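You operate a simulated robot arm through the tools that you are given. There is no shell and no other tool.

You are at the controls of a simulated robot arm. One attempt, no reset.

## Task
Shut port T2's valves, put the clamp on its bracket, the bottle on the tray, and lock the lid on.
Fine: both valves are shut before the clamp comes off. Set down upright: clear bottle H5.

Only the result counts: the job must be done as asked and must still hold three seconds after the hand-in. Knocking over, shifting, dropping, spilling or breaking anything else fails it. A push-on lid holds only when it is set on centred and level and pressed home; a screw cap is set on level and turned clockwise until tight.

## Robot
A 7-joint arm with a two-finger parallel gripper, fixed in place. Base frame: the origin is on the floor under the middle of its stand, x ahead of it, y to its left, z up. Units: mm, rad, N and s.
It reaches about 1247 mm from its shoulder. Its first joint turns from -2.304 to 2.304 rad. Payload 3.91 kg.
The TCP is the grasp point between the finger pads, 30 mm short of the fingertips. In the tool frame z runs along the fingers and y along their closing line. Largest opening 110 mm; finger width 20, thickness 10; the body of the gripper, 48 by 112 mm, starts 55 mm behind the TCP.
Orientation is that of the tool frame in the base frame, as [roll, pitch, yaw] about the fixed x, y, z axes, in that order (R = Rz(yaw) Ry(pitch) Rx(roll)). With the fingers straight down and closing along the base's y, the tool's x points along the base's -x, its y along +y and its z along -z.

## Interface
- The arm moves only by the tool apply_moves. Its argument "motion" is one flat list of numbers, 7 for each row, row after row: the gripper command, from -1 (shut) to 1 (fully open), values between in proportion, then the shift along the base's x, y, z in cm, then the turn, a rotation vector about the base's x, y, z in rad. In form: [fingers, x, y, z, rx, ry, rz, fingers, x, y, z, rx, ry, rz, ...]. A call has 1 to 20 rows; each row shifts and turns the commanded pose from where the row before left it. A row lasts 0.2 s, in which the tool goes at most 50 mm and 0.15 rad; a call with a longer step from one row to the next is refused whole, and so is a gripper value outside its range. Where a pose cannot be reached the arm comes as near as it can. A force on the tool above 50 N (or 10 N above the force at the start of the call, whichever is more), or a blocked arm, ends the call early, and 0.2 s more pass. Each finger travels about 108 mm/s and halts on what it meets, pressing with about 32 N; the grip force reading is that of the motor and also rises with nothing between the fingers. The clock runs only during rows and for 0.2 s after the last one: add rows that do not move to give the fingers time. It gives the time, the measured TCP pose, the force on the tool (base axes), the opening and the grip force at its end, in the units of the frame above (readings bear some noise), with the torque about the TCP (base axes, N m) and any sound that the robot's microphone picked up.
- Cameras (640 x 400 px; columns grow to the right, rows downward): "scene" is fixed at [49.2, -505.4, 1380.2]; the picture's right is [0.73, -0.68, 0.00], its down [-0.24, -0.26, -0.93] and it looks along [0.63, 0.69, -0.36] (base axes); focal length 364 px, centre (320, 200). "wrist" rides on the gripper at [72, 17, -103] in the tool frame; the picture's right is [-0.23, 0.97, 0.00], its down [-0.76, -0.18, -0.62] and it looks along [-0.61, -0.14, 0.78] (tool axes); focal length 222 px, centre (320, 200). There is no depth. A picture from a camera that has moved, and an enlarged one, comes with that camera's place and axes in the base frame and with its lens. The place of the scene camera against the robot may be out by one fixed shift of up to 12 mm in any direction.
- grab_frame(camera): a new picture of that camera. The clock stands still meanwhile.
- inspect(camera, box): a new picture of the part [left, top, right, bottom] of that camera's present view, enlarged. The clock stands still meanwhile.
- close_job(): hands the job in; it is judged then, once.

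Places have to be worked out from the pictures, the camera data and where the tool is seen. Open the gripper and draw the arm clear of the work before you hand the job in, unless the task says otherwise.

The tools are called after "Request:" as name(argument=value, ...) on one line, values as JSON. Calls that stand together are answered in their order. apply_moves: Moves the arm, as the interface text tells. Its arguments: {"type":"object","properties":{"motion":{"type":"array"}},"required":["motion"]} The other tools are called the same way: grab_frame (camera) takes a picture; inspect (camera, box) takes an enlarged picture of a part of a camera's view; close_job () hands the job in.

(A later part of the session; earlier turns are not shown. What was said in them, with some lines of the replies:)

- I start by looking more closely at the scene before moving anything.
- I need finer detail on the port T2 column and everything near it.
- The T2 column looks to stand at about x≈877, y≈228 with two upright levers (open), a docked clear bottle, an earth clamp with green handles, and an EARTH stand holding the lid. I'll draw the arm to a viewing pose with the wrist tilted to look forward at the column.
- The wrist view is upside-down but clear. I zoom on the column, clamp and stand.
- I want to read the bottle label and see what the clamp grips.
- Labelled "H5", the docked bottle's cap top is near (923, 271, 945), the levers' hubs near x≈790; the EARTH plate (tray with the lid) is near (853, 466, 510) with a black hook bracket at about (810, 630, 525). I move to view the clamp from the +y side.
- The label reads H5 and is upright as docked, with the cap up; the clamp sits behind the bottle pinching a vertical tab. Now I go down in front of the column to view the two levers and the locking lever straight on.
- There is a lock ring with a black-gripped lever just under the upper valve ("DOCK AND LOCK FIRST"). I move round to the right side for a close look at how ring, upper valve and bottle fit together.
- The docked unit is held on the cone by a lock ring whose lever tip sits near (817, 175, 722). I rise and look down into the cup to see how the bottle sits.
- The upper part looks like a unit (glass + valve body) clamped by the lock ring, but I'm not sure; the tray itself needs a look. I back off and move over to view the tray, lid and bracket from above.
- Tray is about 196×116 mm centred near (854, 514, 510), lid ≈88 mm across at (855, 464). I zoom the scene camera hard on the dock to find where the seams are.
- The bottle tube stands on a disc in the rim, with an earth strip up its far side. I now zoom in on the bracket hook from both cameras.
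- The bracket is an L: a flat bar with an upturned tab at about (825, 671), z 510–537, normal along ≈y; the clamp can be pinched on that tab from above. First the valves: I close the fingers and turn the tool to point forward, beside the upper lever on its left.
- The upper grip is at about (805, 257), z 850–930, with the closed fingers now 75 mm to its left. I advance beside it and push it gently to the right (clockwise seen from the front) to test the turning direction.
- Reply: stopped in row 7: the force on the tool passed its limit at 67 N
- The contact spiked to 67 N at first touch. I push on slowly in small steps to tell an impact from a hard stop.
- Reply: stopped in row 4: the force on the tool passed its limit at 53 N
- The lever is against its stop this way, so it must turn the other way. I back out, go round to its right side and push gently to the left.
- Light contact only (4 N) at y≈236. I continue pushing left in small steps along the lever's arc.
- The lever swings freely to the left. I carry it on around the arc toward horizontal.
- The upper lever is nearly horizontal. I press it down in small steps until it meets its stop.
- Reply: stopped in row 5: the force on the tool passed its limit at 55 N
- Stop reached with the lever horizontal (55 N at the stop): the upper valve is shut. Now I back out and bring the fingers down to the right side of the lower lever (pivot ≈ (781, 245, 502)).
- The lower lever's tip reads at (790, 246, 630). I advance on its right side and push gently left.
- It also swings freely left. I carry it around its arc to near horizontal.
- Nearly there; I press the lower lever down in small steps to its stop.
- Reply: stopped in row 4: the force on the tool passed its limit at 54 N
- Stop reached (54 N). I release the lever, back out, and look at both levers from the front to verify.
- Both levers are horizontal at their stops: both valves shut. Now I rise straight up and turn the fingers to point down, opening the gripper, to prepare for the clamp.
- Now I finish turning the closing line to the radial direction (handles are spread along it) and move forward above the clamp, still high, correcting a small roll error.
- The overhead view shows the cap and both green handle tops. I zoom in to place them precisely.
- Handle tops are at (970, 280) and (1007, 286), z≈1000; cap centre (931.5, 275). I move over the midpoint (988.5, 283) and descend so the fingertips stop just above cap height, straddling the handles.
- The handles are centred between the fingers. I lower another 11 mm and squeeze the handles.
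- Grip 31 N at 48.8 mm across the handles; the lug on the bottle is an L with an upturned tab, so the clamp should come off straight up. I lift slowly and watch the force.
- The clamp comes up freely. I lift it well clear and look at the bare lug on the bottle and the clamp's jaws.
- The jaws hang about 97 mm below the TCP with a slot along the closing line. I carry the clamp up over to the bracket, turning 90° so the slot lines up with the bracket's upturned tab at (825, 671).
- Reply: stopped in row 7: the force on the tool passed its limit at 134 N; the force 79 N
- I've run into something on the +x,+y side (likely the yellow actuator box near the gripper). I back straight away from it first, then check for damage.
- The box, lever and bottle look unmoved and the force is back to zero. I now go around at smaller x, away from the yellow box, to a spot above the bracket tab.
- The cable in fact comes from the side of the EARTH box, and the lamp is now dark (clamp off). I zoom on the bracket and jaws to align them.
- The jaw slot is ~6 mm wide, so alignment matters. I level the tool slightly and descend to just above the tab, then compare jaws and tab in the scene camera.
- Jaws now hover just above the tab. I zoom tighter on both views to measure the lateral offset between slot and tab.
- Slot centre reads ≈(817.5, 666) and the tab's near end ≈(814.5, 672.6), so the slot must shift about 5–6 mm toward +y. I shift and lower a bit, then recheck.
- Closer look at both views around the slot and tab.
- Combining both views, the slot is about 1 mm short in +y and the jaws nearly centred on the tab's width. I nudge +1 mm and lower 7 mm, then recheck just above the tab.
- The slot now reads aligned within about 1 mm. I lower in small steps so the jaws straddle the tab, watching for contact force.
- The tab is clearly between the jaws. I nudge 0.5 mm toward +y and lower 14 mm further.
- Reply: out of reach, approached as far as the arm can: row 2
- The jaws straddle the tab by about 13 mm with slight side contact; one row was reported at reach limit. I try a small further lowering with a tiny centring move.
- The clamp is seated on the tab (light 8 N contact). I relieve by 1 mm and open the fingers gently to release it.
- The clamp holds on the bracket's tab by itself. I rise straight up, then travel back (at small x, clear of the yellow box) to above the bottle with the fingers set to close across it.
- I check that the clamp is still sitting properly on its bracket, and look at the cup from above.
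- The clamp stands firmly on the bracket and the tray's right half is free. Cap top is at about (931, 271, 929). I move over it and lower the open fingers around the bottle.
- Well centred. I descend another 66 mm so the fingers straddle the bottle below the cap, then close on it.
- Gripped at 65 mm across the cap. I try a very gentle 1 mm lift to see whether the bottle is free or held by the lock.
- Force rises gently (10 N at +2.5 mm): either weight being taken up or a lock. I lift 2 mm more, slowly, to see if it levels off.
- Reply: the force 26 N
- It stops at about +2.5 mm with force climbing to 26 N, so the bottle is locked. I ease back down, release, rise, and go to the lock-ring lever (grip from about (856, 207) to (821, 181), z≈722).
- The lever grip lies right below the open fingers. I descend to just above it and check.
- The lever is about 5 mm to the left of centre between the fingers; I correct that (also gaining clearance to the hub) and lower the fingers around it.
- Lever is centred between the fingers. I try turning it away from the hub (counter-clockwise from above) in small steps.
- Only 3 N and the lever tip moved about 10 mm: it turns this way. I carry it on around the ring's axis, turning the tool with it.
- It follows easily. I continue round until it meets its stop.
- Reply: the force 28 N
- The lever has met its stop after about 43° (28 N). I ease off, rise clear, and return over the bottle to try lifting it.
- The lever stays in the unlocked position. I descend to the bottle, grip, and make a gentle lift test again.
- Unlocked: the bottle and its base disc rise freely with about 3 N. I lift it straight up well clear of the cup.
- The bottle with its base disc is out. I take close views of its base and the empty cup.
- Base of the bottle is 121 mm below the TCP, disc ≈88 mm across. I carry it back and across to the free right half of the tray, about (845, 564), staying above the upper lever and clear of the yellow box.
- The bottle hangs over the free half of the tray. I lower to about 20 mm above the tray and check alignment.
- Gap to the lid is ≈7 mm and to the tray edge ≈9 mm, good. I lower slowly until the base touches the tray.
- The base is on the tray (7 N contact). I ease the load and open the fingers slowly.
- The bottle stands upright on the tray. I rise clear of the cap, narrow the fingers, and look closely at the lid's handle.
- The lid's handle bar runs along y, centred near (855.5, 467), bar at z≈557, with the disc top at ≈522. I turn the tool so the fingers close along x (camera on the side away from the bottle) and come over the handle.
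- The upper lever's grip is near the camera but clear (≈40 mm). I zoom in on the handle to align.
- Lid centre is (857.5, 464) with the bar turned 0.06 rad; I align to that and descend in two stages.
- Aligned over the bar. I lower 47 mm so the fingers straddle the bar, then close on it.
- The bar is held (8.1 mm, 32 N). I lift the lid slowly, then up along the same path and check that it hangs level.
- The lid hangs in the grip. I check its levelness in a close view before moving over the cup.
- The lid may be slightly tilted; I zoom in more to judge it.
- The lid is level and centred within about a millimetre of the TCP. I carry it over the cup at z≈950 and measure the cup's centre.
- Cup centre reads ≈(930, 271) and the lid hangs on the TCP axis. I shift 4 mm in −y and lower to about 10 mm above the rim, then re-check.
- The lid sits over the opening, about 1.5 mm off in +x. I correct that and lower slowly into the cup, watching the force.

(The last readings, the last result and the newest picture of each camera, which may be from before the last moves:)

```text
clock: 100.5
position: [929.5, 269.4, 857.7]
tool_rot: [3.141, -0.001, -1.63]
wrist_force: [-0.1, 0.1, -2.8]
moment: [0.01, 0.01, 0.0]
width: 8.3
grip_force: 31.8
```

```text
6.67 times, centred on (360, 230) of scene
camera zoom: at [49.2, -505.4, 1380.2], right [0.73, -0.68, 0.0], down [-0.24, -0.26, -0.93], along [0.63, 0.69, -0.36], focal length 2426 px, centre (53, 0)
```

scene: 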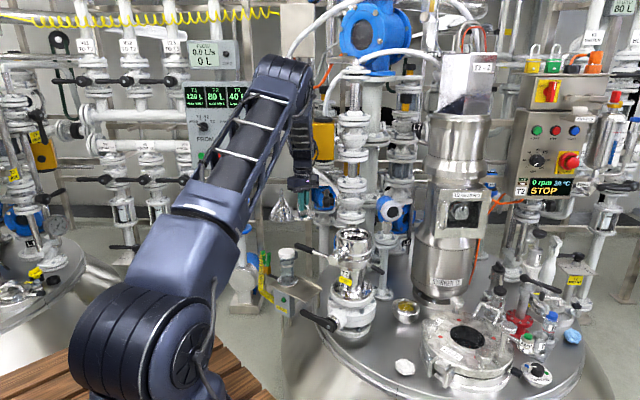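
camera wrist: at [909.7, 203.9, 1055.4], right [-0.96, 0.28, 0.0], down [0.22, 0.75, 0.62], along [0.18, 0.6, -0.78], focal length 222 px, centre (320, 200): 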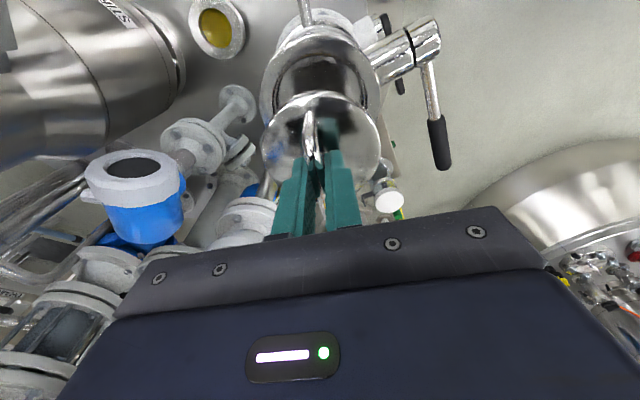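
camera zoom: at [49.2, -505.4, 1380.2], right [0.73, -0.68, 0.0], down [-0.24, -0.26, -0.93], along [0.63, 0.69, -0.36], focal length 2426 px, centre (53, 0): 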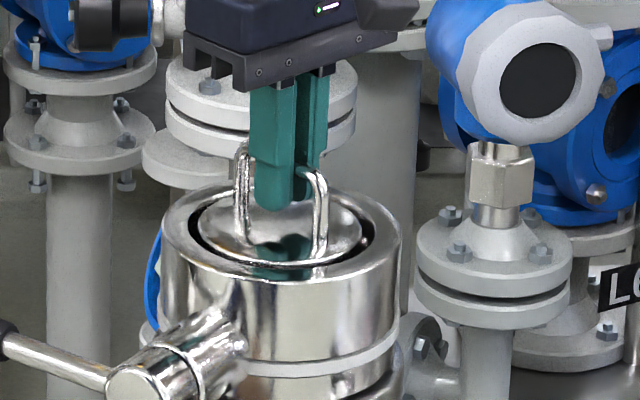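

Lid and opening are concentric within about 1 mm. I keep lowering in 3 mm steps.

Request:
apply_moves(motion=[-1, 0, 0, -0.3, 0, 0, 0, -1, 0, 0, -0.3, 0, 0, 0, -1, 0, 0, -0.3, 0, 0, 0, -1, 0, 0, -0.3, 0, 0, 0, -1, 0, 0, -0.3, 0, 0, 0, -1, 0, 0, 0, 0, 0, 0])

Request:
inspect(camera="wrist", box=[230, 40, 420, 210])

Request:
inspect(camera="scene", box=[330, 200, 390, 260])

```text
clock: 101.9
position: [930.8, 269.4, 841.5]
tool_rot: [-3.14, 0.0, -1.631]
wrist_force: [3.8, 2.0, 17.3]
moment: [0.16, 0.0, 0.02]
width: 8.3
grip_force: 31.8
```

```text
2.35 times, centred on (325, 125) of wrist
camera zoom: at [908.8, 197.1, 946.3], right [-0.96, 0.29, 0.0], down [0.22, 0.75, 0.62], along [0.18, 0.6, -0.78], focal length 523 px, centre (308, 376)
```

zoom: 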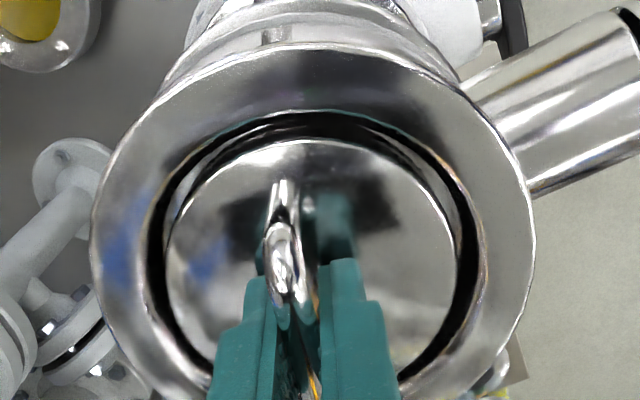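

```text
6.67 times, centred on (360, 230) of scene
camera zoom: at [49.2, -505.4, 1380.2], right [0.73, -0.68, 0.0], down [-0.24, -0.26, -0.93], along [0.63, 0.69, -0.36], focal length 2426 px, centre (53, 0)
```

zoom: 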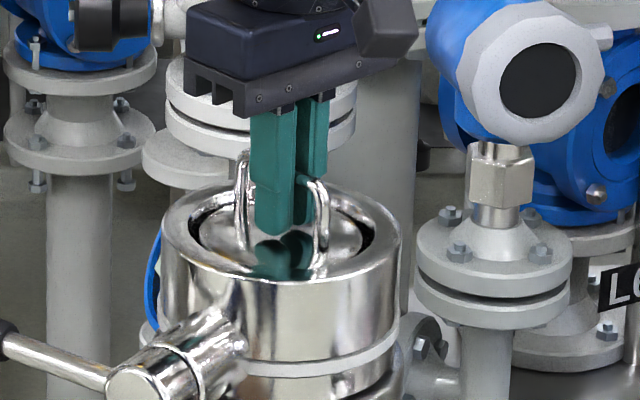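

Contact at 17 N with the lid ~15 mm above where the bottle's disc had seated, so it may be caught on an edge. I back off 2 mm and look closely.

Request:
apply_moves(motion=[-1, 0, 0, 0.25, 0, 0, 0, -1, 0, 0, 0, 0, 0, 0])

Request:
inspect(camera="wrist", box=[255, 70, 395, 200])

Request:
inspect(camera="scene", box=[340, 215, 382, 250])

```text
clock: 102.5
position: [929.7, 268.3, 842.3]
tool_rot: [3.14, -0.002, -1.631]
wrist_force: [0.1, -0.1, -3.9]
moment: [-0.02, 0.02, 0.01]
width: 8.0
grip_force: 31.8
```

```text
3.08 times, centred on (325, 135) of wrist
camera zoom: at [908.4, 196.5, 947.6], right [-0.96, 0.29, 0.0], down [0.22, 0.75, 0.62], along [0.18, 0.6, -0.78], focal length 684 px, centre (305, 400)
```

zoom: 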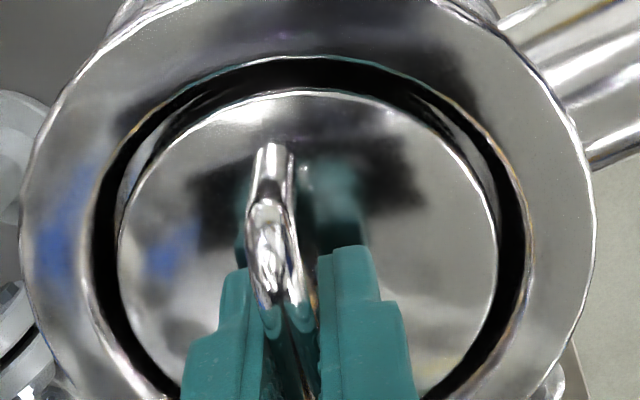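

```text
11.43 times, centred on (361, 232) of scene
camera zoom: at [49.2, -505.4, 1380.2], right [0.73, -0.68, 0.0], down [-0.24, -0.26, -0.93], along [0.63, 0.69, -0.36], focal length 4159 px, centre (-149, -171)
```

zoom: 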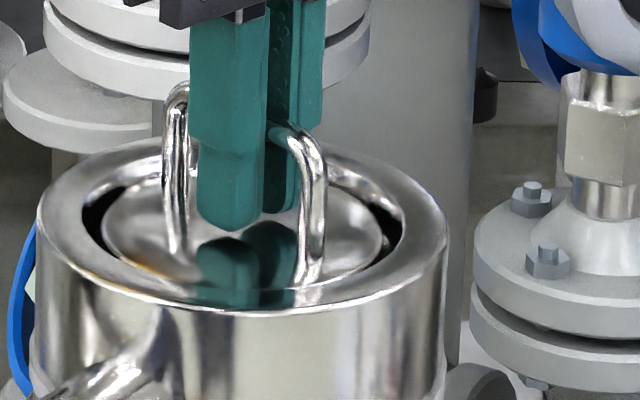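

The fingers had slid a little down the bar under 17 N: the lid is already resting about at the seat level, but combining both views it is off-centre by roughly (+1.5, +2.4) mm. I raise it 8 mm, shift back, and re-check the centring.

Request:
apply_moves(motion=[-1, 0, 0, 0.4, 0, 0, 0, -1, 0, 0, 0.4, 0, 0, 0, -1, -0.15, -0.24, 0, 0, 0, 0, -1, 0, 0, 0, 0, 0, 0])

Request:
inspect(camera="wrist", box=[255, 70, 395, 200])

Request:
inspect(camera="scene", box=[340, 215, 382, 250])

```text
clock: 103.5
position: [928.8, 268.0, 851.2]
tool_rot: [3.142, -0.001, -1.629]
wrist_force: [-0.5, 0.6, -2.4]
moment: [0.03, -0.02, 0.0]
width: 8.4
grip_force: 32.0
```

```text
3.08 times, centred on (325, 135) of wrist
camera zoom: at [906.9, 195.0, 956.1], right [-0.96, 0.29, 0.0], down [0.22, 0.75, 0.62], along [0.18, 0.6, -0.78], focal length 684 px, centre (305, 400)
```

zoom: 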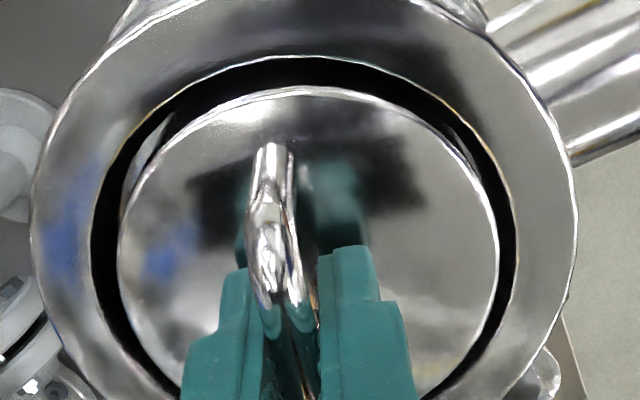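

```text
11.43 times, centred on (361, 232) of scene
camera zoom: at [49.2, -505.4, 1380.2], right [0.73, -0.68, 0.0], down [-0.24, -0.26, -0.93], along [0.63, 0.69, -0.36], focal length 4159 px, centre (-149, -171)
```

zoom: 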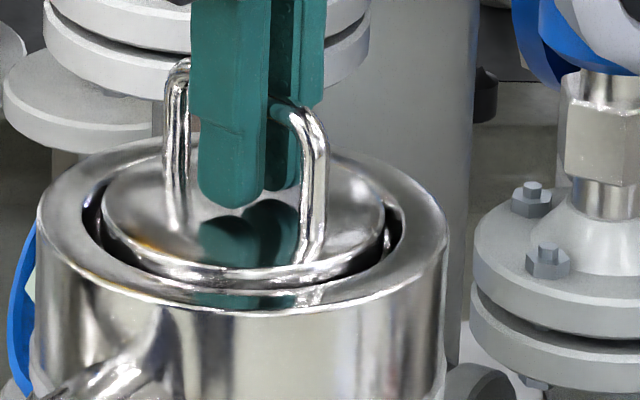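

Now centred to within about 1 mm; I trim +0.8 mm in x and +0.4 mm in y and lower in 1 mm steps until it seats.

Request:
apply_moves(motion=[-1, 0.08, 0.04, 0, 0, 0, 0, -1, 0, 0, -0.2, 0, 0, 0, -1, 0, 0, -0.2, 0, 0, 0, -1, 0, 0, -0.15, 0, 0, 0, -1, 0, 0, -0.1, 0, 0, 0, -1, 0, 0, -0.1, 0, 0, 0, -1, 0, 0, 0, 0, 0, 0])

Request:
inspect(camera="wrist", box=[255, 70, 395, 200])

Request:
inspect(camera="scene", box=[340, 215, 382, 250])

```text
clock: 105.1
position: [928.5, 267.5, 844.2]
tool_rot: [-3.142, -0.002, -1.63]
wrist_force: [0.0, 0.9, -3.3]
moment: [-0.01, 0.02, -0.01]
width: 8.2
grip_force: 32.2
```

```text
3.08 times, centred on (325, 135) of wrist
camera zoom: at [907.6, 194.8, 948.2], right [-0.96, 0.29, 0.0], down [0.22, 0.75, 0.62], along [0.18, 0.6, -0.78], focal length 684 px, centre (305, 400)
```

zoom: 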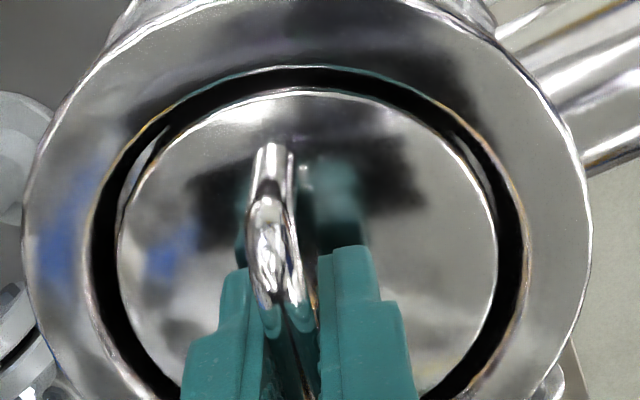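

```text
11.43 times, centred on (361, 232) of scene
camera zoom: at [49.2, -505.4, 1380.2], right [0.73, -0.68, 0.0], down [-0.24, -0.26, -0.93], along [0.63, 0.69, -0.36], focal length 4159 px, centre (-149, -171)
```

zoom: 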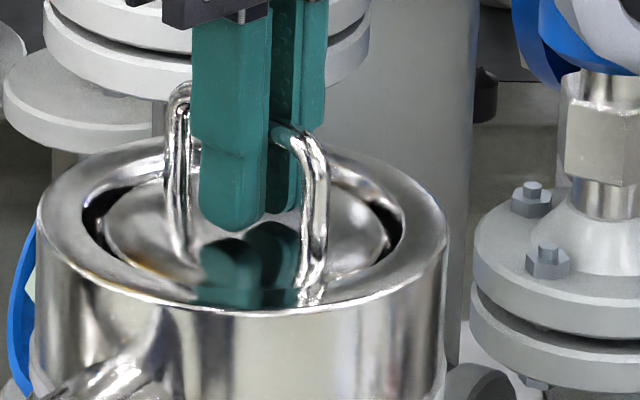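

Gaps left/right are equal; along y the lid is still about 1 mm short. I shift +1.2 mm in y and lower in 1 mm steps to find the seat.

Request:
apply_moves(motion=[-1, 0.03, 0.12, 0, 0, 0, 0, -1, 0, 0, -0.1, 0, 0, 0, -1, 0, 0, -0.1, 0, 0, 0, -1, 0, 0, -0.1, 0, 0, 0, -1, 0, 0, 0, 0, 0, 0])

Request:
inspect(camera="wrist", box=[255, 70, 395, 200])

Request:
inspect(camera="scene", box=[340, 215, 382, 250])

```text
clock: 106.3
position: [930.6, 267.6, 842.6]
tool_rot: [3.14, 0.0, -1.63]
wrist_force: [0.1, -0.9, 6.1]
moment: [-0.28, -0.01, -0.06]
width: 8.2
grip_force: 32.3
```

```text
3.08 times, centred on (325, 135) of wrist
camera zoom: at [908.6, 195.9, 946.3], right [-0.96, 0.29, 0.0], down [0.22, 0.75, 0.62], along [0.18, 0.6, -0.78], focal length 684 px, centre (305, 400)
```

zoom: 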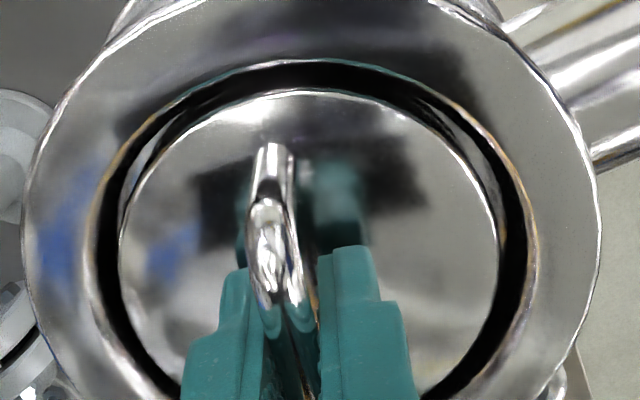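

```text
11.43 times, centred on (361, 232) of scene
camera zoom: at [49.2, -505.4, 1380.2], right [0.73, -0.68, 0.0], down [-0.24, -0.26, -0.93], along [0.63, 0.69, -0.36], focal length 4159 px, centre (-149, -171)
```

zoom: 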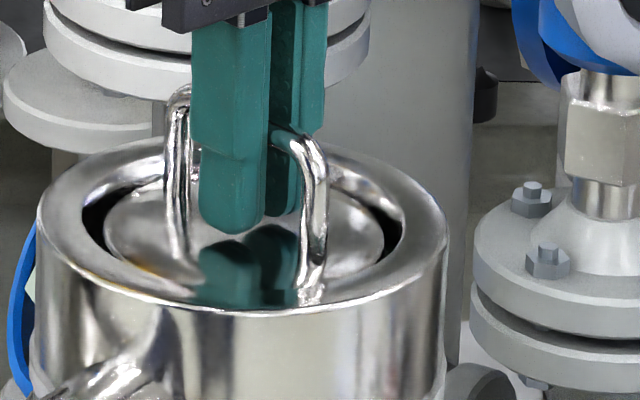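

Contact with a moment that says it touches on the −y side first. I lift 2 mm, shift (−0.5, +0.6) mm and lower again, reading the moment for symmetry.

Request:
apply_moves(motion=[-1, 0, 0, 0.2, 0, 0, 0, -1, -0.05, 0.06, 0, 0, 0, 0, -1, 0, 0, -0.1, 0, 0, 0, -1, 0, 0, -0.1, 0, 0, 0, -1, 0, 0, -0.1, 0, 0, 0, -1, 0, 0, 0, 0, 0, 0])

Request:
inspect(camera="wrist", box=[255, 70, 395, 200])

Request:
inspect(camera="scene", box=[340, 215, 382, 250])

```text
clock: 107.7
position: [928.6, 270.2, 841.9]
tool_rot: [-3.14, 0.001, -1.631]
wrist_force: [-0.2, 2.0, 15.7]
moment: [-0.39, 0.03, -0.03]
width: 8.5
grip_force: 31.5
```

```text
3.08 times, centred on (325, 135) of wrist
camera zoom: at [907.3, 196.5, 946.3], right [-0.96, 0.29, 0.0], down [0.22, 0.75, 0.62], along [0.18, 0.6, -0.78], focal length 684 px, centre (305, 400)
```

zoom: 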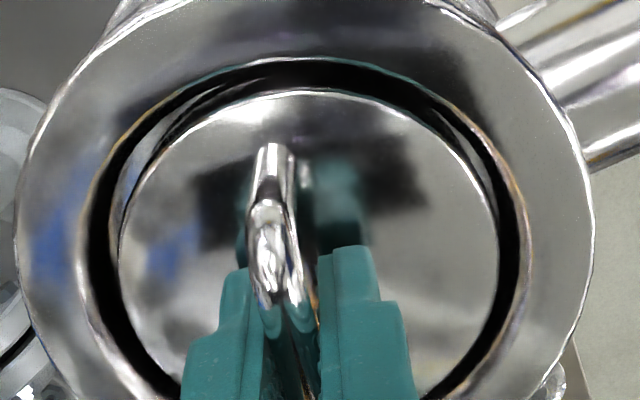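

```text
11.43 times, centred on (361, 232) of scene
camera zoom: at [49.2, -505.4, 1380.2], right [0.73, -0.68, 0.0], down [-0.24, -0.26, -0.93], along [0.63, 0.69, -0.36], focal length 4159 px, centre (-149, -171)
```

zoom: 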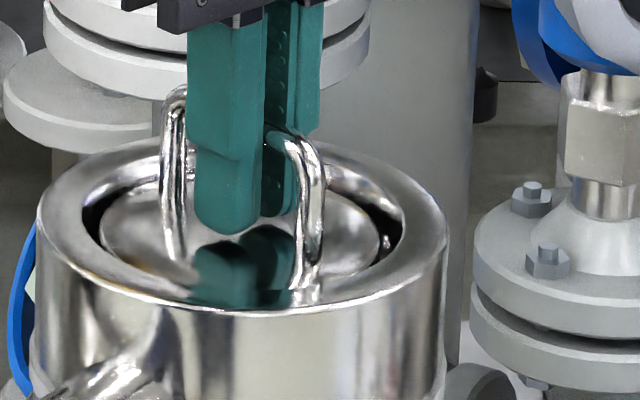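

Seat is at TCP z≈842; the lid is now ≈1 mm toward −x. I lift 2 mm, trim (+1.0, +0.4) mm, and lower to contact again.

Request:
apply_moves(motion=[-1, 0, 0, 0.3, 0, 0, 0, -1, 0.1, 0.04, 0, 0, 0, 0, -1, 0, 0, 0, 0, 0, 0, -1, 0, 0, -0.15, 0, 0, 0, -1, 0, 0, -0.1, 0, 0, 0, -1, 0, 0, 0, 0, 0, 0])

Request:
inspect(camera="wrist", box=[255, 70, 395, 200])

Request:
inspect(camera="scene", box=[340, 215, 382, 250])

```text
clock: 109.1
position: [929.6, 268.9, 840.3]
tool_rot: [-3.141, -0.001, -1.631]
wrist_force: [-1.7, -2.2, 7.4]
moment: [-0.03, 0.0, 0.03]
width: 8.3
grip_force: 31.8
```

```text
3.08 times, centred on (325, 135) of wrist
camera zoom: at [908.2, 196.8, 946.3], right [-0.96, 0.29, 0.0], down [0.22, 0.75, 0.62], along [0.18, 0.6, -0.78], focal length 684 px, centre (305, 400)
```

zoom: 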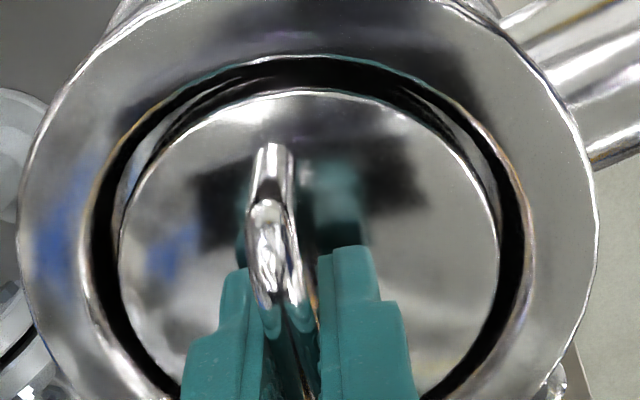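

```text
11.43 times, centred on (361, 232) of scene
camera zoom: at [49.2, -505.4, 1380.2], right [0.73, -0.68, 0.0], down [-0.24, -0.26, -0.93], along [0.63, 0.69, -0.36], focal length 4159 px, centre (-149, -171)
```

zoom: 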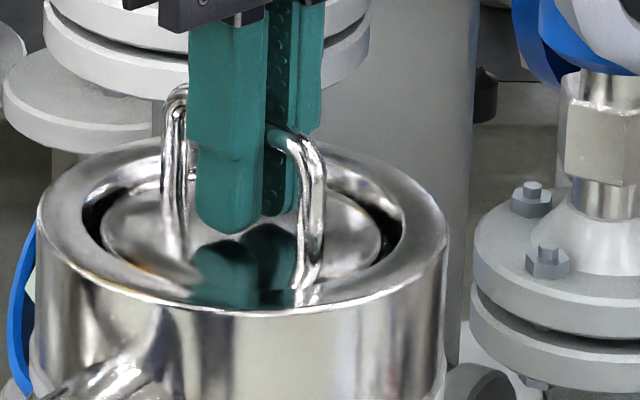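

Contact is now symmetric (moment ≈0) and the gaps are even: the lid is seated. I press 1 mm more, then open the fingers and rise.

Request:
apply_moves(motion=[-1, 0, 0, -0.1, 0, 0, 0, -1, 0, 0, 0, 0, 0, 0, -0.7, 0, 0, 0, 0, 0, 0, -0.5, 0, 0, 0, 0, 0, 0, -0.3, 0, 0, 0, 0, 0, 0, -0.3, 0, 0, 0, 0, 0, 0, -0.3, 0, 0, 2, 0, 0, 0, -0.3, 0, 0, 3, 0, 0, 0, -0.3, 0, 0, 3, 0, 0, 0])

Request:
grab_frame(camera="wrist")

Request:
inspect(camera="wrist", box=[240, 30, 410, 180])

Request:
inspect(camera="scene", box=[340, 210, 382, 250])

```text
clock: 111.1
position: [929.7, 268.6, 920.5]
tool_rot: [3.139, -0.002, -1.632]
wrist_force: [0.1, 0.2, 0.1]
moment: [0.01, 0.02, -0.01]
width: 38.6
grip_force: 0.2
```

```text
taken
camera wrist: at [908.4, 196.3, 1023.9], right [-0.96, 0.29, 0.0], down [0.22, 0.75, 0.62], along [0.18, 0.6, -0.78], focal length 222 px, centre (320, 200)
```

wrist: 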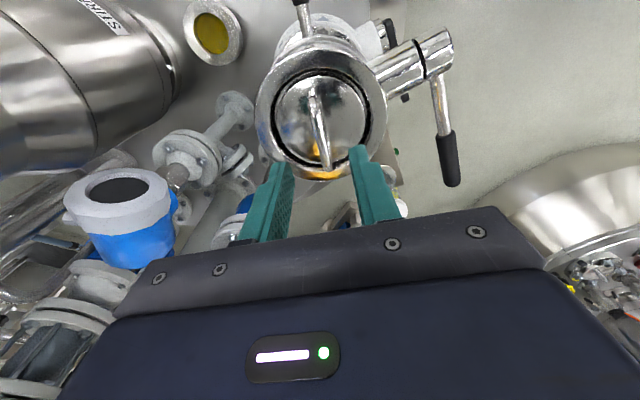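

```text
2.67 times, centred on (325, 105) of wrist
camera zoom: at [908.4, 196.3, 1023.9], right [-0.96, 0.29, 0.0], down [0.22, 0.75, 0.62], along [0.18, 0.6, -0.78], focal length 592 px, centre (307, 453)
```

zoom: 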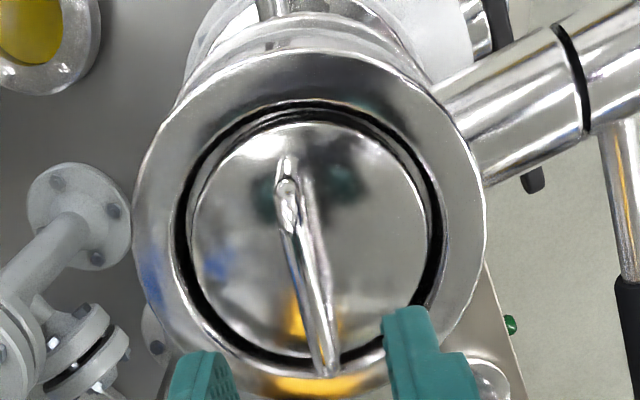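

```text
10.00 times, centred on (361, 230) of scene
camera zoom: at [49.2, -505.4, 1380.2], right [0.73, -0.68, 0.0], down [-0.24, -0.26, -0.93], along [0.63, 0.69, -0.36], focal length 3639 px, centre (-90, -100)
```

zoom: 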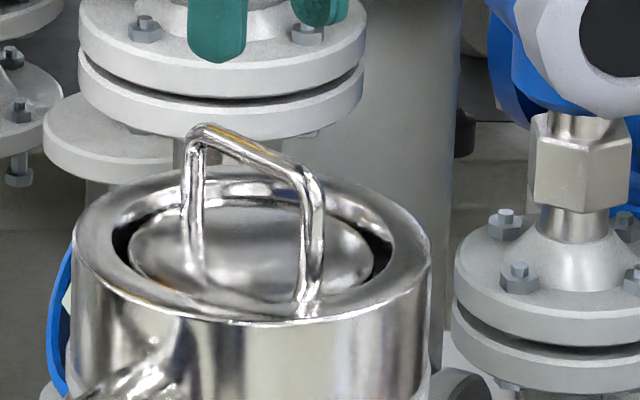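

The lid is level, centred and seated. Now I go to the lock lever (azimuth ≈264°, grip near (918, 150, 722)) to turn it back and lock the lid.

Request:
apply_moves(motion=[-0.1, -0.4, -4, 0.5, 0, 0, -0.02, -0.1, -0.4, -4, 0, 0, 0, -0.02, -0.1, -0.4, -3.9, 0, 0, 0, 0, -0.1, 0, 0, -4, 0, 0, 0, -0.1, 0, 0, -4, 0, 0, 0, -0.1, 0, 0, -3.5, 0, 0, 0])

Request:
grab_frame(camera="wrist")

Request:
inspect(camera="scene", box=[320, 190, 420, 300])

```text
clock: 112.5
position: [916.6, 152.5, 809.7]
tool_rot: [3.141, 0.0, -1.67]
wrist_force: [0.0, -0.6, 0.7]
moment: [0.01, -0.01, 0.01]
width: 49.5
grip_force: 0.1
```

```text
taken
camera wrist: at [892.4, 80.9, 913.2], right [-0.95, 0.32, 0.0], down [0.25, 0.74, 0.62], along [0.2, 0.59, -0.78], focal length 222 px, centre (320, 200)
```

wrist: 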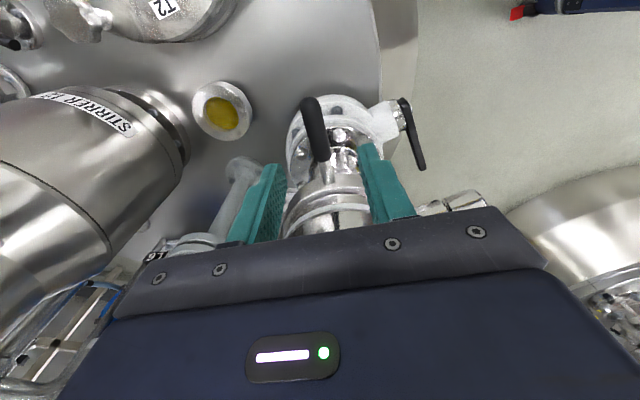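

```text
3.64 times, centred on (370, 245) of scene
camera zoom: at [49.2, -505.4, 1380.2], right [0.73, -0.68, 0.0], down [-0.24, -0.26, -0.93], along [0.63, 0.69, -0.36], focal length 1323 px, centre (138, 36)
```

zoom: 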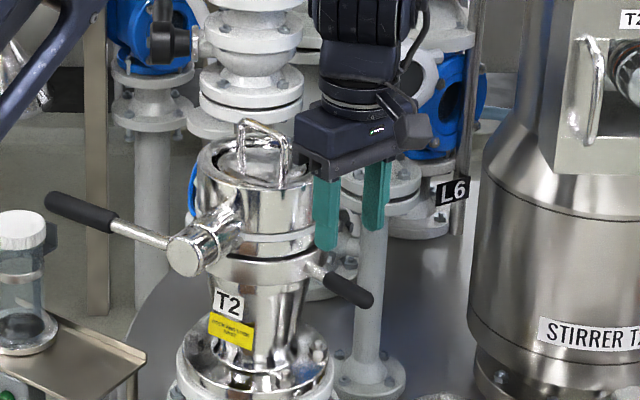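

The lever lies centred below the fingers. I lower them around it.

Request:
apply_moves(motion=[-0.1, 0.1, 0, -3.5, 0, 0, 0, -0.1, 0, 0, -3.2, 0, 0, 0, -0.1, 0, 0, 0, 0, 0, 0])

Request:
grab_frame(camera="wrist")

```text
clock: 113.3
position: [917.2, 150.8, 743.4]
tool_rot: [3.141, 0.001, -1.672]
wrist_force: [-0.4, 0.1, 0.5]
moment: [-0.01, 0.0, 0.03]
width: 49.3
grip_force: 0.2
```

```text
taken
camera wrist: at [894.1, 79.8, 846.4], right [-0.95, 0.32, 0.0], down [0.25, 0.74, 0.62], along [0.2, 0.59, -0.78], focal length 222 px, centre (320, 200)
```

wrist: 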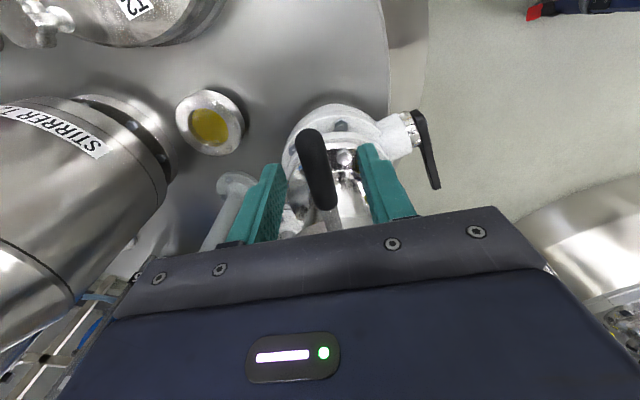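

Lever is between the fingers. I narrow them to about 32 mm (to stay clear of the hub at the end) and turn the lever back clockwise around the ring axis.

Request:
apply_moves(motion=[-0.42, 0, 0, 0, 0, 0, 0, -0.42, 0, 0, 0, 0, 0, 0, -0.42, -0.959, 0.141, 0, 0, 0, -0.08, -0.42, -0.945, 0.217, 0, 0, 0, -0.08, -0.42, -0.924, 0.291, 0, 0, 0, -0.08, -0.42, -0.898, 0.364, 0, 0, 0, -0.08, -0.42, -0.866, 0.435, 0, 0, 0, -0.08, -0.42, -0.828, 0.503, 0, 0, 0, -0.08])

Request:
grab_frame(camera="wrist")

Request:
inspect(camera="scene", box=[320, 190, 420, 300])

```text
clock: 115.1
position: [863.6, 170.0, 742.6]
tool_rot: [3.141, 0.0, -2.152]
wrist_force: [3.4, 0.0, 0.1]
moment: [0.0, -0.06, 0.02]
width: 33.1
grip_force: 0.4
```

```text
taken
camera wrist: at [809.9, 118.1, 846.7], right [-0.69, 0.72, 0.0], down [0.57, 0.54, 0.62], along [0.45, 0.43, -0.78], focal length 222 px, centre (320, 200)
```

wrist: 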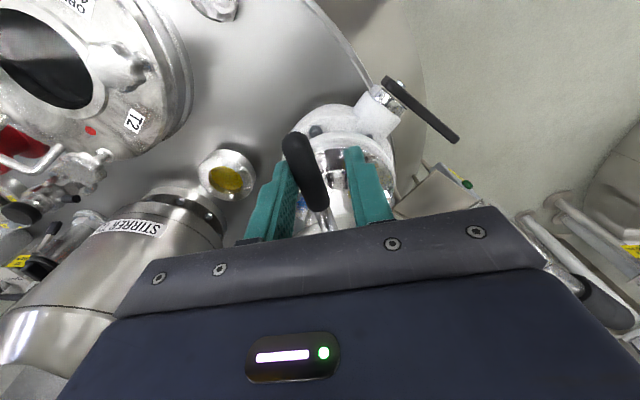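

```text
3.64 times, centred on (370, 245) of scene
camera zoom: at [49.2, -505.4, 1380.2], right [0.73, -0.68, 0.0], down [-0.24, -0.26, -0.93], along [0.63, 0.69, -0.36], focal length 1323 px, centre (138, 36)
```

zoom: 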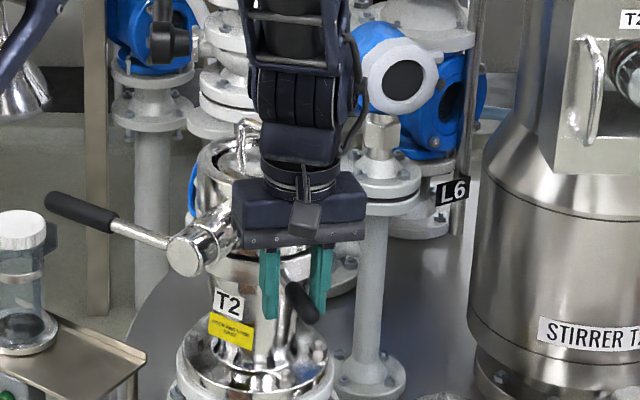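

It follows with little force. I continue to its locked stop.

Request:
apply_moves(motion=[-0.42, -0.786, 0.567, 0, 0, 0, -0.08, -0.42, -0.738, 0.629, 0, 0, 0, -0.08, -0.42, -0.685, 0.686, 0, 0, 0, -0.08, -0.42, -0.33, 0.37, 0, 0, 0, -0.04])

Request:
grab_frame(camera="wrist")

```text
clock: 116.1
position: [838.2, 192.8, 743.4]
tool_rot: [-3.141, 0.001, -2.431]
wrist_force: [1.0, -2.0, -0.3]
moment: [0.01, -0.06, 0.01]
width: 33.0
grip_force: 1.5
```

```text
taken
camera wrist: at [772.5, 157.2, 847.6], right [-0.46, 0.89, 0.0], down [0.69, 0.36, 0.62], along [0.55, 0.29, -0.78], focal length 222 px, centre (320, 200)
```

wrist: 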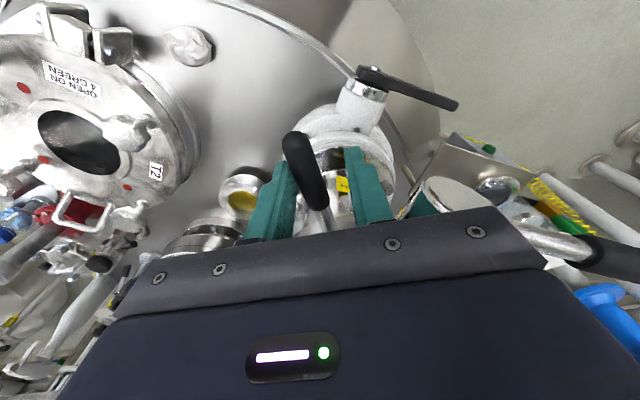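

About 5° remain to the original locked position. I push on in small steps until the stop is felt.

Request:
apply_moves(motion=[-0.42, -0.2, 0.223, 0, 0, 0, -0.025, -0.42, -0.2, 0.223, 0, 0, 0, -0.025, -0.42, -0.2, 0.223, 0, 0, 0, -0.025, -0.42, -0.19, 0.23, 0, 0, 0, -0.025, -0.42, -0.19, 0.23, 0, 0, 0, -0.025])

Request:
grab_frame(camera="wrist")

```text
clock: 117.3
position: [831.2, 201.2, 743.0]
tool_rot: [-3.14, -0.002, -2.559]
wrist_force: [15.0, -22.0, -4.3]
moment: [0.38, -0.15, 0.24]
width: 34.0
grip_force: 2.2
```

```text
taken
camera wrist: at [761.2, 174.1, 847.1], right [-0.35, 0.94, 0.0], down [0.73, 0.27, 0.62], along [0.58, 0.21, -0.78], focal length 222 px, centre (320, 200)
```

wrist: 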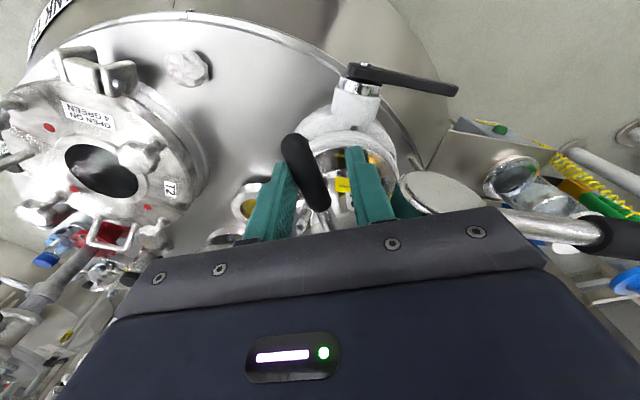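

The lever tip is back at its original locked position (817.8, 179.7) with 27 N at the stop. I ease off, rise, and look at everything.

Request:
apply_moves(motion=[-0.42, 0.2, -0.22, 0, 0, 0, 0, -0.2, 0, 0, 0, 0, 0, 0, -0.1, 0, 0, 3, 0, 0, 0, -0.1, 0, 0, 4.5, 0, 0, 0, -0.1, 0, 0, 4.5, 0, 0, 0, -0.1, 0, 0, 4.5, 0, 0, 0, -0.1, 0, 0, 4.5, 0, 0, 0, -0.1, -3, 0, 0, 0, 0, 0])

Request:
grab_frame(camera="wrist")

Request:
inspect(camera="scene", box=[250, 180, 410, 330])

Request:
inspect(camera="scene", box=[335, 210, 385, 280])

```text
clock: 119.1
position: [801.9, 202.5, 954.7]
tool_rot: [-3.14, -0.002, -2.556]
wrist_force: [0.2, 0.4, -0.8]
moment: [0.0, 0.03, 0.0]
width: 49.6
grip_force: 0.0
```

```text
taken
camera wrist: at [732.8, 174.8, 1058.0], right [-0.35, 0.94, 0.0], down [0.73, 0.27, 0.62], along [0.58, 0.22, -0.78], focal length 222 px, centre (320, 200)
```

wrist: 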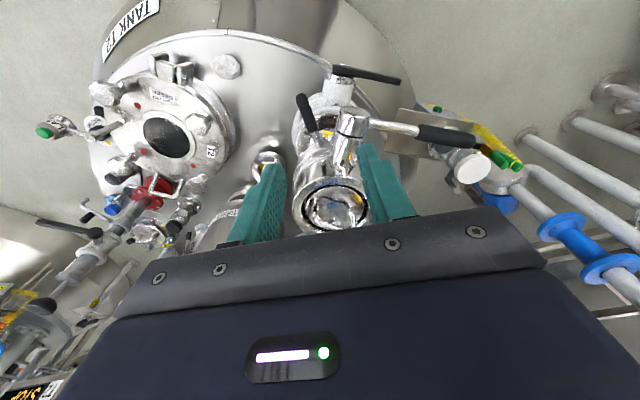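

```text
2.67 times, centred on (330, 255) of scene
camera zoom: at [49.2, -505.4, 1380.2], right [0.73, -0.68, 0.0], down [-0.24, -0.26, -0.93], along [0.63, 0.69, -0.36], focal length 970 px, centre (293, 53)
```

zoom: 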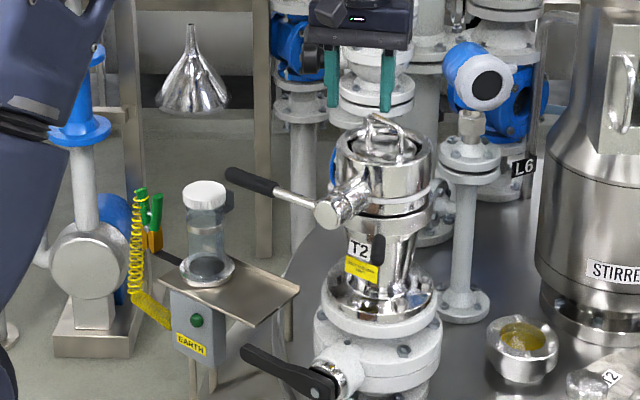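

```text
5.71 times, centred on (360, 245) of scene
camera zoom: at [49.2, -505.4, 1380.2], right [0.73, -0.68, 0.0], down [-0.24, -0.26, -0.93], along [0.63, 0.69, -0.36], focal length 2080 px, centre (91, -57)
```

zoom: 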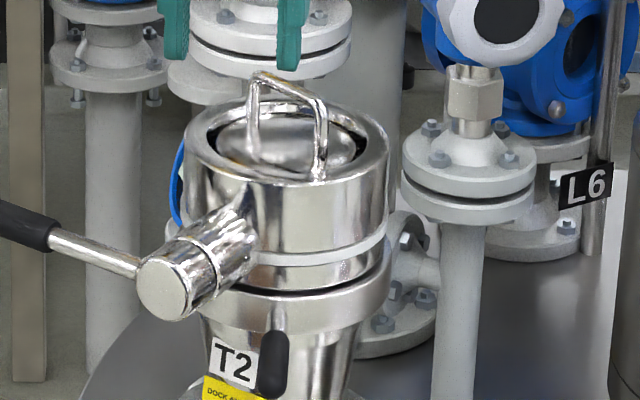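

All parts are in place. I take a close look at the lid's levelness and do a gentle pull test to be sure it is locked.

Request:
inspect(camera="scene", box=[342, 212, 380, 248])

Request:
inspect(camera="wrist", box=[270, 80, 390, 240])

Request:
inspect(camera="scene", box=[260, 230, 340, 310])

```text
11.11 times, centred on (361, 230) of scene
camera zoom: at [49.2, -505.4, 1380.2], right [0.73, -0.68, 0.0], down [-0.24, -0.26, -0.93], along [0.63, 0.69, -0.36], focal length 4043 px, centre (-136, -133)
```

zoom: 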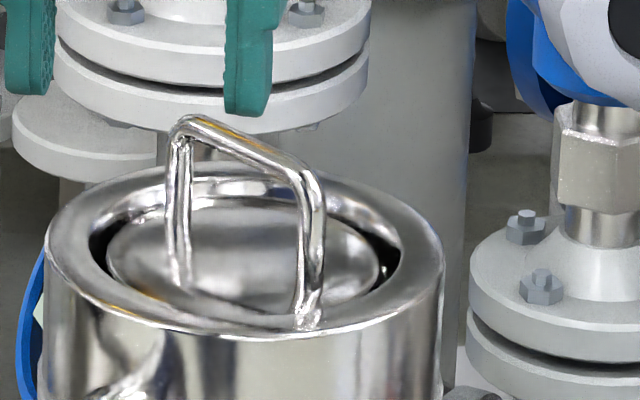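

```text
2.50 times, centred on (330, 160) of wrist
camera zoom: at [732.8, 174.8, 1058.0], right [-0.35, 0.94, 0.0], down [0.73, 0.27, 0.62], along [0.58, 0.22, -0.78], focal length 555 px, centre (295, 300)
```

zoom: 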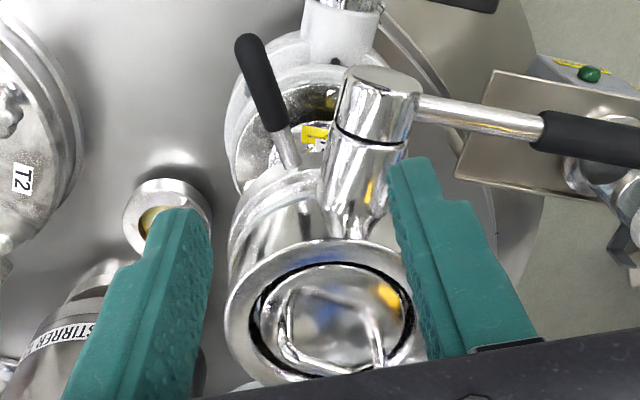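

```text
5.00 times, centred on (300, 270) of scene
camera zoom: at [49.2, -505.4, 1380.2], right [0.73, -0.68, 0.0], down [-0.24, -0.26, -0.93], along [0.63, 0.69, -0.36], focal length 1820 px, centre (420, -150)
```

zoom: 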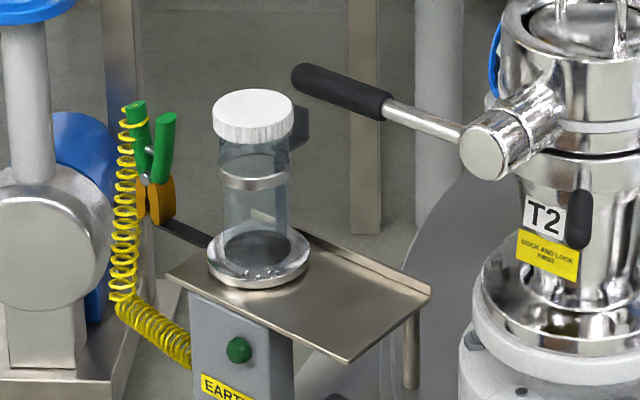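

Bottle, clamp and levers look right; the lid sits as deep as the bottle's disc did. For certainty I return over the lid's handle for a gentle pull test.

Request:
apply_moves(motion=[-0.3, 1.83, 0.95, 0, 0, 0, 0.132, -0.3, 1.83, 0.95, 0, 0, 0, 0.132, -0.3, 1.83, 0.95, 0, 0, 0, 0.132, -0.3, 1.83, 0.95, 0, 0, 0, 0.132, -0.3, 1.83, 0.95, 0, 0, 0, 0.132, -0.3, 1.83, 0.95, 0, 0, 0, 0.132, -0.3, 1.8, 0.95, 0, 0, 0, 0.133, -0.3, 0, 0, -2, 0, 0, 0])

Request:
grab_frame(camera="wrist")

Request:
inspect(camera="wrist", box=[240, 30, 410, 180])

```text
clock: 120.9
position: [928.8, 267.6, 933.7]
tool_rot: [3.141, 0.001, -1.631]
wrist_force: [0.2, 0.7, -0.5]
moment: [-0.01, 0.03, -0.01]
width: 38.6
grip_force: 0.1
```

```text
taken
camera wrist: at [907.9, 195.6, 1037.7], right [-0.96, 0.28, 0.0], down [0.22, 0.75, 0.62], along [0.18, 0.6, -0.78], focal length 222 px, centre (320, 200)
```

wrist: 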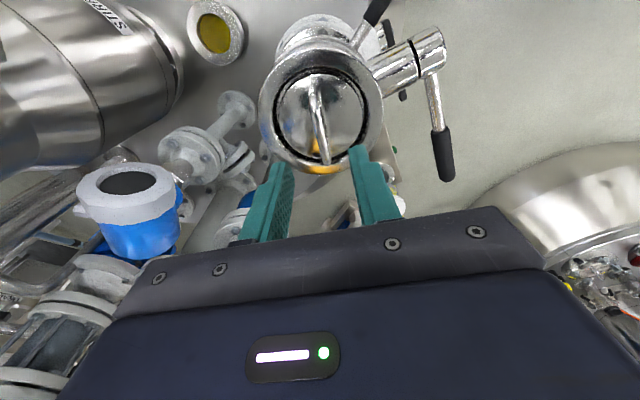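

```text
2.67 times, centred on (325, 105) of wrist
camera zoom: at [907.9, 195.6, 1037.7], right [-0.96, 0.28, 0.0], down [0.22, 0.75, 0.62], along [0.18, 0.6, -0.78], focal length 592 px, centre (307, 453)
```

zoom: 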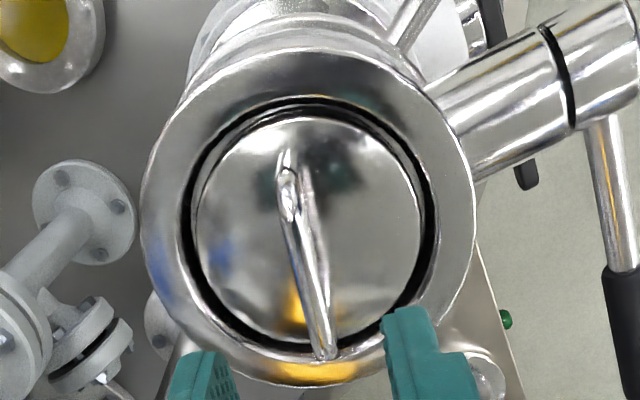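

The lid is well centred. I lower over the bar, grip it and pull gently in 1 mm steps.

Request:
apply_moves(motion=[-0.3, 0, 0.05, -4, 0, 0, 0, -0.3, 0, 0, -4, 0, 0, 0, -0.6, 0, 0, 0, 0, 0, 0, -1, 0, 0, 0, 0, 0, 0, -1, 0, 0, 0, 0, 0, 0, -1, 0, 0, 0.1, 0, 0, 0, -1, 0, 0, 0.1, 0, 0, 0, -1, 0, 0, 0, 0, 0, 0])

Request:
inspect(camera="scene", box=[342, 212, 380, 248])

```text
clock: 122.7
position: [928.3, 267.6, 852.3]
tool_rot: [3.14, -0.001, -1.631]
wrist_force: [0.6, 3.3, -16.2]
moment: [0.08, 0.0, 0.0]
width: 8.3
grip_force: 31.9
```

```text
11.11 times, centred on (361, 230) of scene
camera zoom: at [49.2, -505.4, 1380.2], right [0.73, -0.68, 0.0], down [-0.24, -0.26, -0.93], along [0.63, 0.69, -0.36], focal length 4043 px, centre (-136, -133)
```

zoom: 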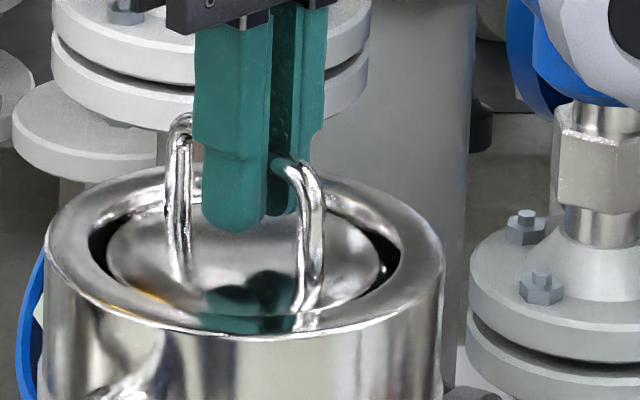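

With 16 N of pull the lid does not move: it is locked. I ease back down, release the bar, and draw the arm clear.

Request:
apply_moves(motion=[-1, 0, 0, -0.1, 0, 0, 0, -1, 0, 0, -0.1, 0, 0, 0, -0.7, 0, 0, 0, 0, 0, 0, -0.4, 0, 0, 0, 0, 0, 0, -0.3, 0, 0, 0, 0, 0, 0, -0.3, 0, 0, 2, 0, 0, 0, -0.3, 0, 0, 4, 0, 0, 0, -0.3, 0, 0, 4, 0, 0, 0, 0.2, -2, 0, 4, 0, 0, -0.1, 0.5, -4, 0, 2, 0, 0, -0.14, 0.8, -4.5, 0, 0, 0, 0, -0.14, 1, -4.5, 0, 0, 0, 0, -0.14, 1, -4.5, 0, 0, 0, 0, -0.14, 1, -4.5, 0, 0, 0, 0, -0.14, 1, -4.5, 0, 0, 0, 0, -0.14])

Request:
grab_frame(camera="wrist")

Request:
grab_frame(camera="scene")

Request:
inspect(camera="scene", box=[250, 170, 410, 330])

```text
clock: 125.9
position: [646.5, 269.5, 1015.1]
tool_rot: [3.14, -0.002, -2.571]
wrist_force: [0.1, -0.1, 0.2]
moment: [0.0, 0.02, 0.02]
width: 110.0
grip_force: 0.1
```

```text
taken
camera wrist: at [577.2, 244.4, 1119.5], right [-0.33, 0.94, 0.0], down [0.74, 0.26, 0.62], along [0.59, 0.21, -0.78], focal length 222 px, centre (320, 200)
```

wrist: 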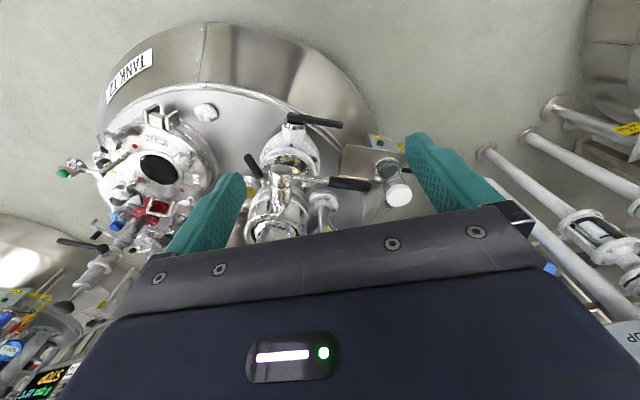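

```text
taken
```

scene: 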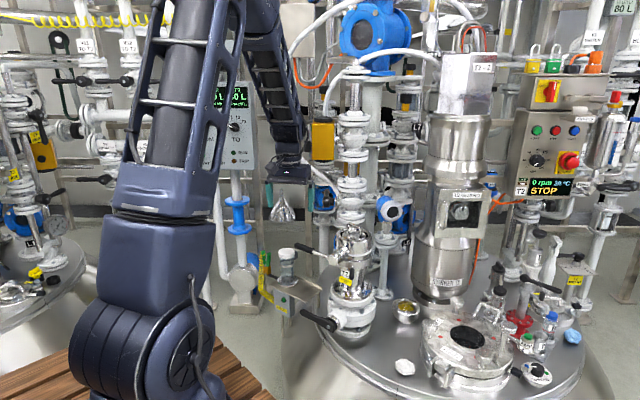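

```text
2.50 times, centred on (330, 250) of scene
camera zoom: at [49.2, -505.4, 1380.2], right [0.73, -0.68, 0.0], down [-0.24, -0.26, -0.93], along [0.63, 0.69, -0.36], focal length 910 px, centre (295, 75)
```

zoom: 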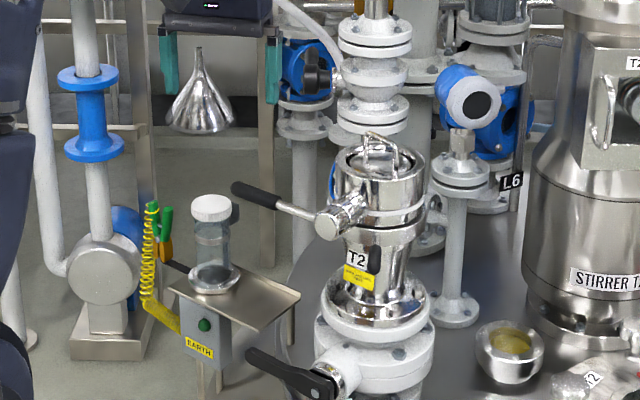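

Final check: both levers are horizontal (shut), the clamp sits on its bracket tab, bottle H5 stands upright on the tray, the lid is centred in the port with the lock lever back at its locked position, and the arm is clear with the gripper open. I hand the job in.

Request:
close_job()

```text
The job is handed in.
```

I've handed the job in: everything you asked for is done, but the arm hit a fixture once along the way. I don't have the verdict yet.

- **Valves:** I turned both T2 levers to horizontal and pressed each to its stop before touching the clamp.
- **Clamp:** It sits on the upturned tab of its bracket and stayed there after I let go.
- **Bottle H5:** It was locked in, so I released the lock lever first. It now stands upright on the free half of the tray, next to where the lid was.
- **Lid:** It is seated, centred and level in the port, with the lock lever back at its original position. A gentle 16 N pull did not move it.

**Collision:** While carrying the clamp, the arm struck something at up to 134 N. It was most likely the yellow box on the pipework behind the port. I backed off straight away; in the camera views the box, the nearby valve lever and the bottle looked unmoved, but I can't rule out hidden damage.

At hand-in the gripper was open and the arm was clear of the work.
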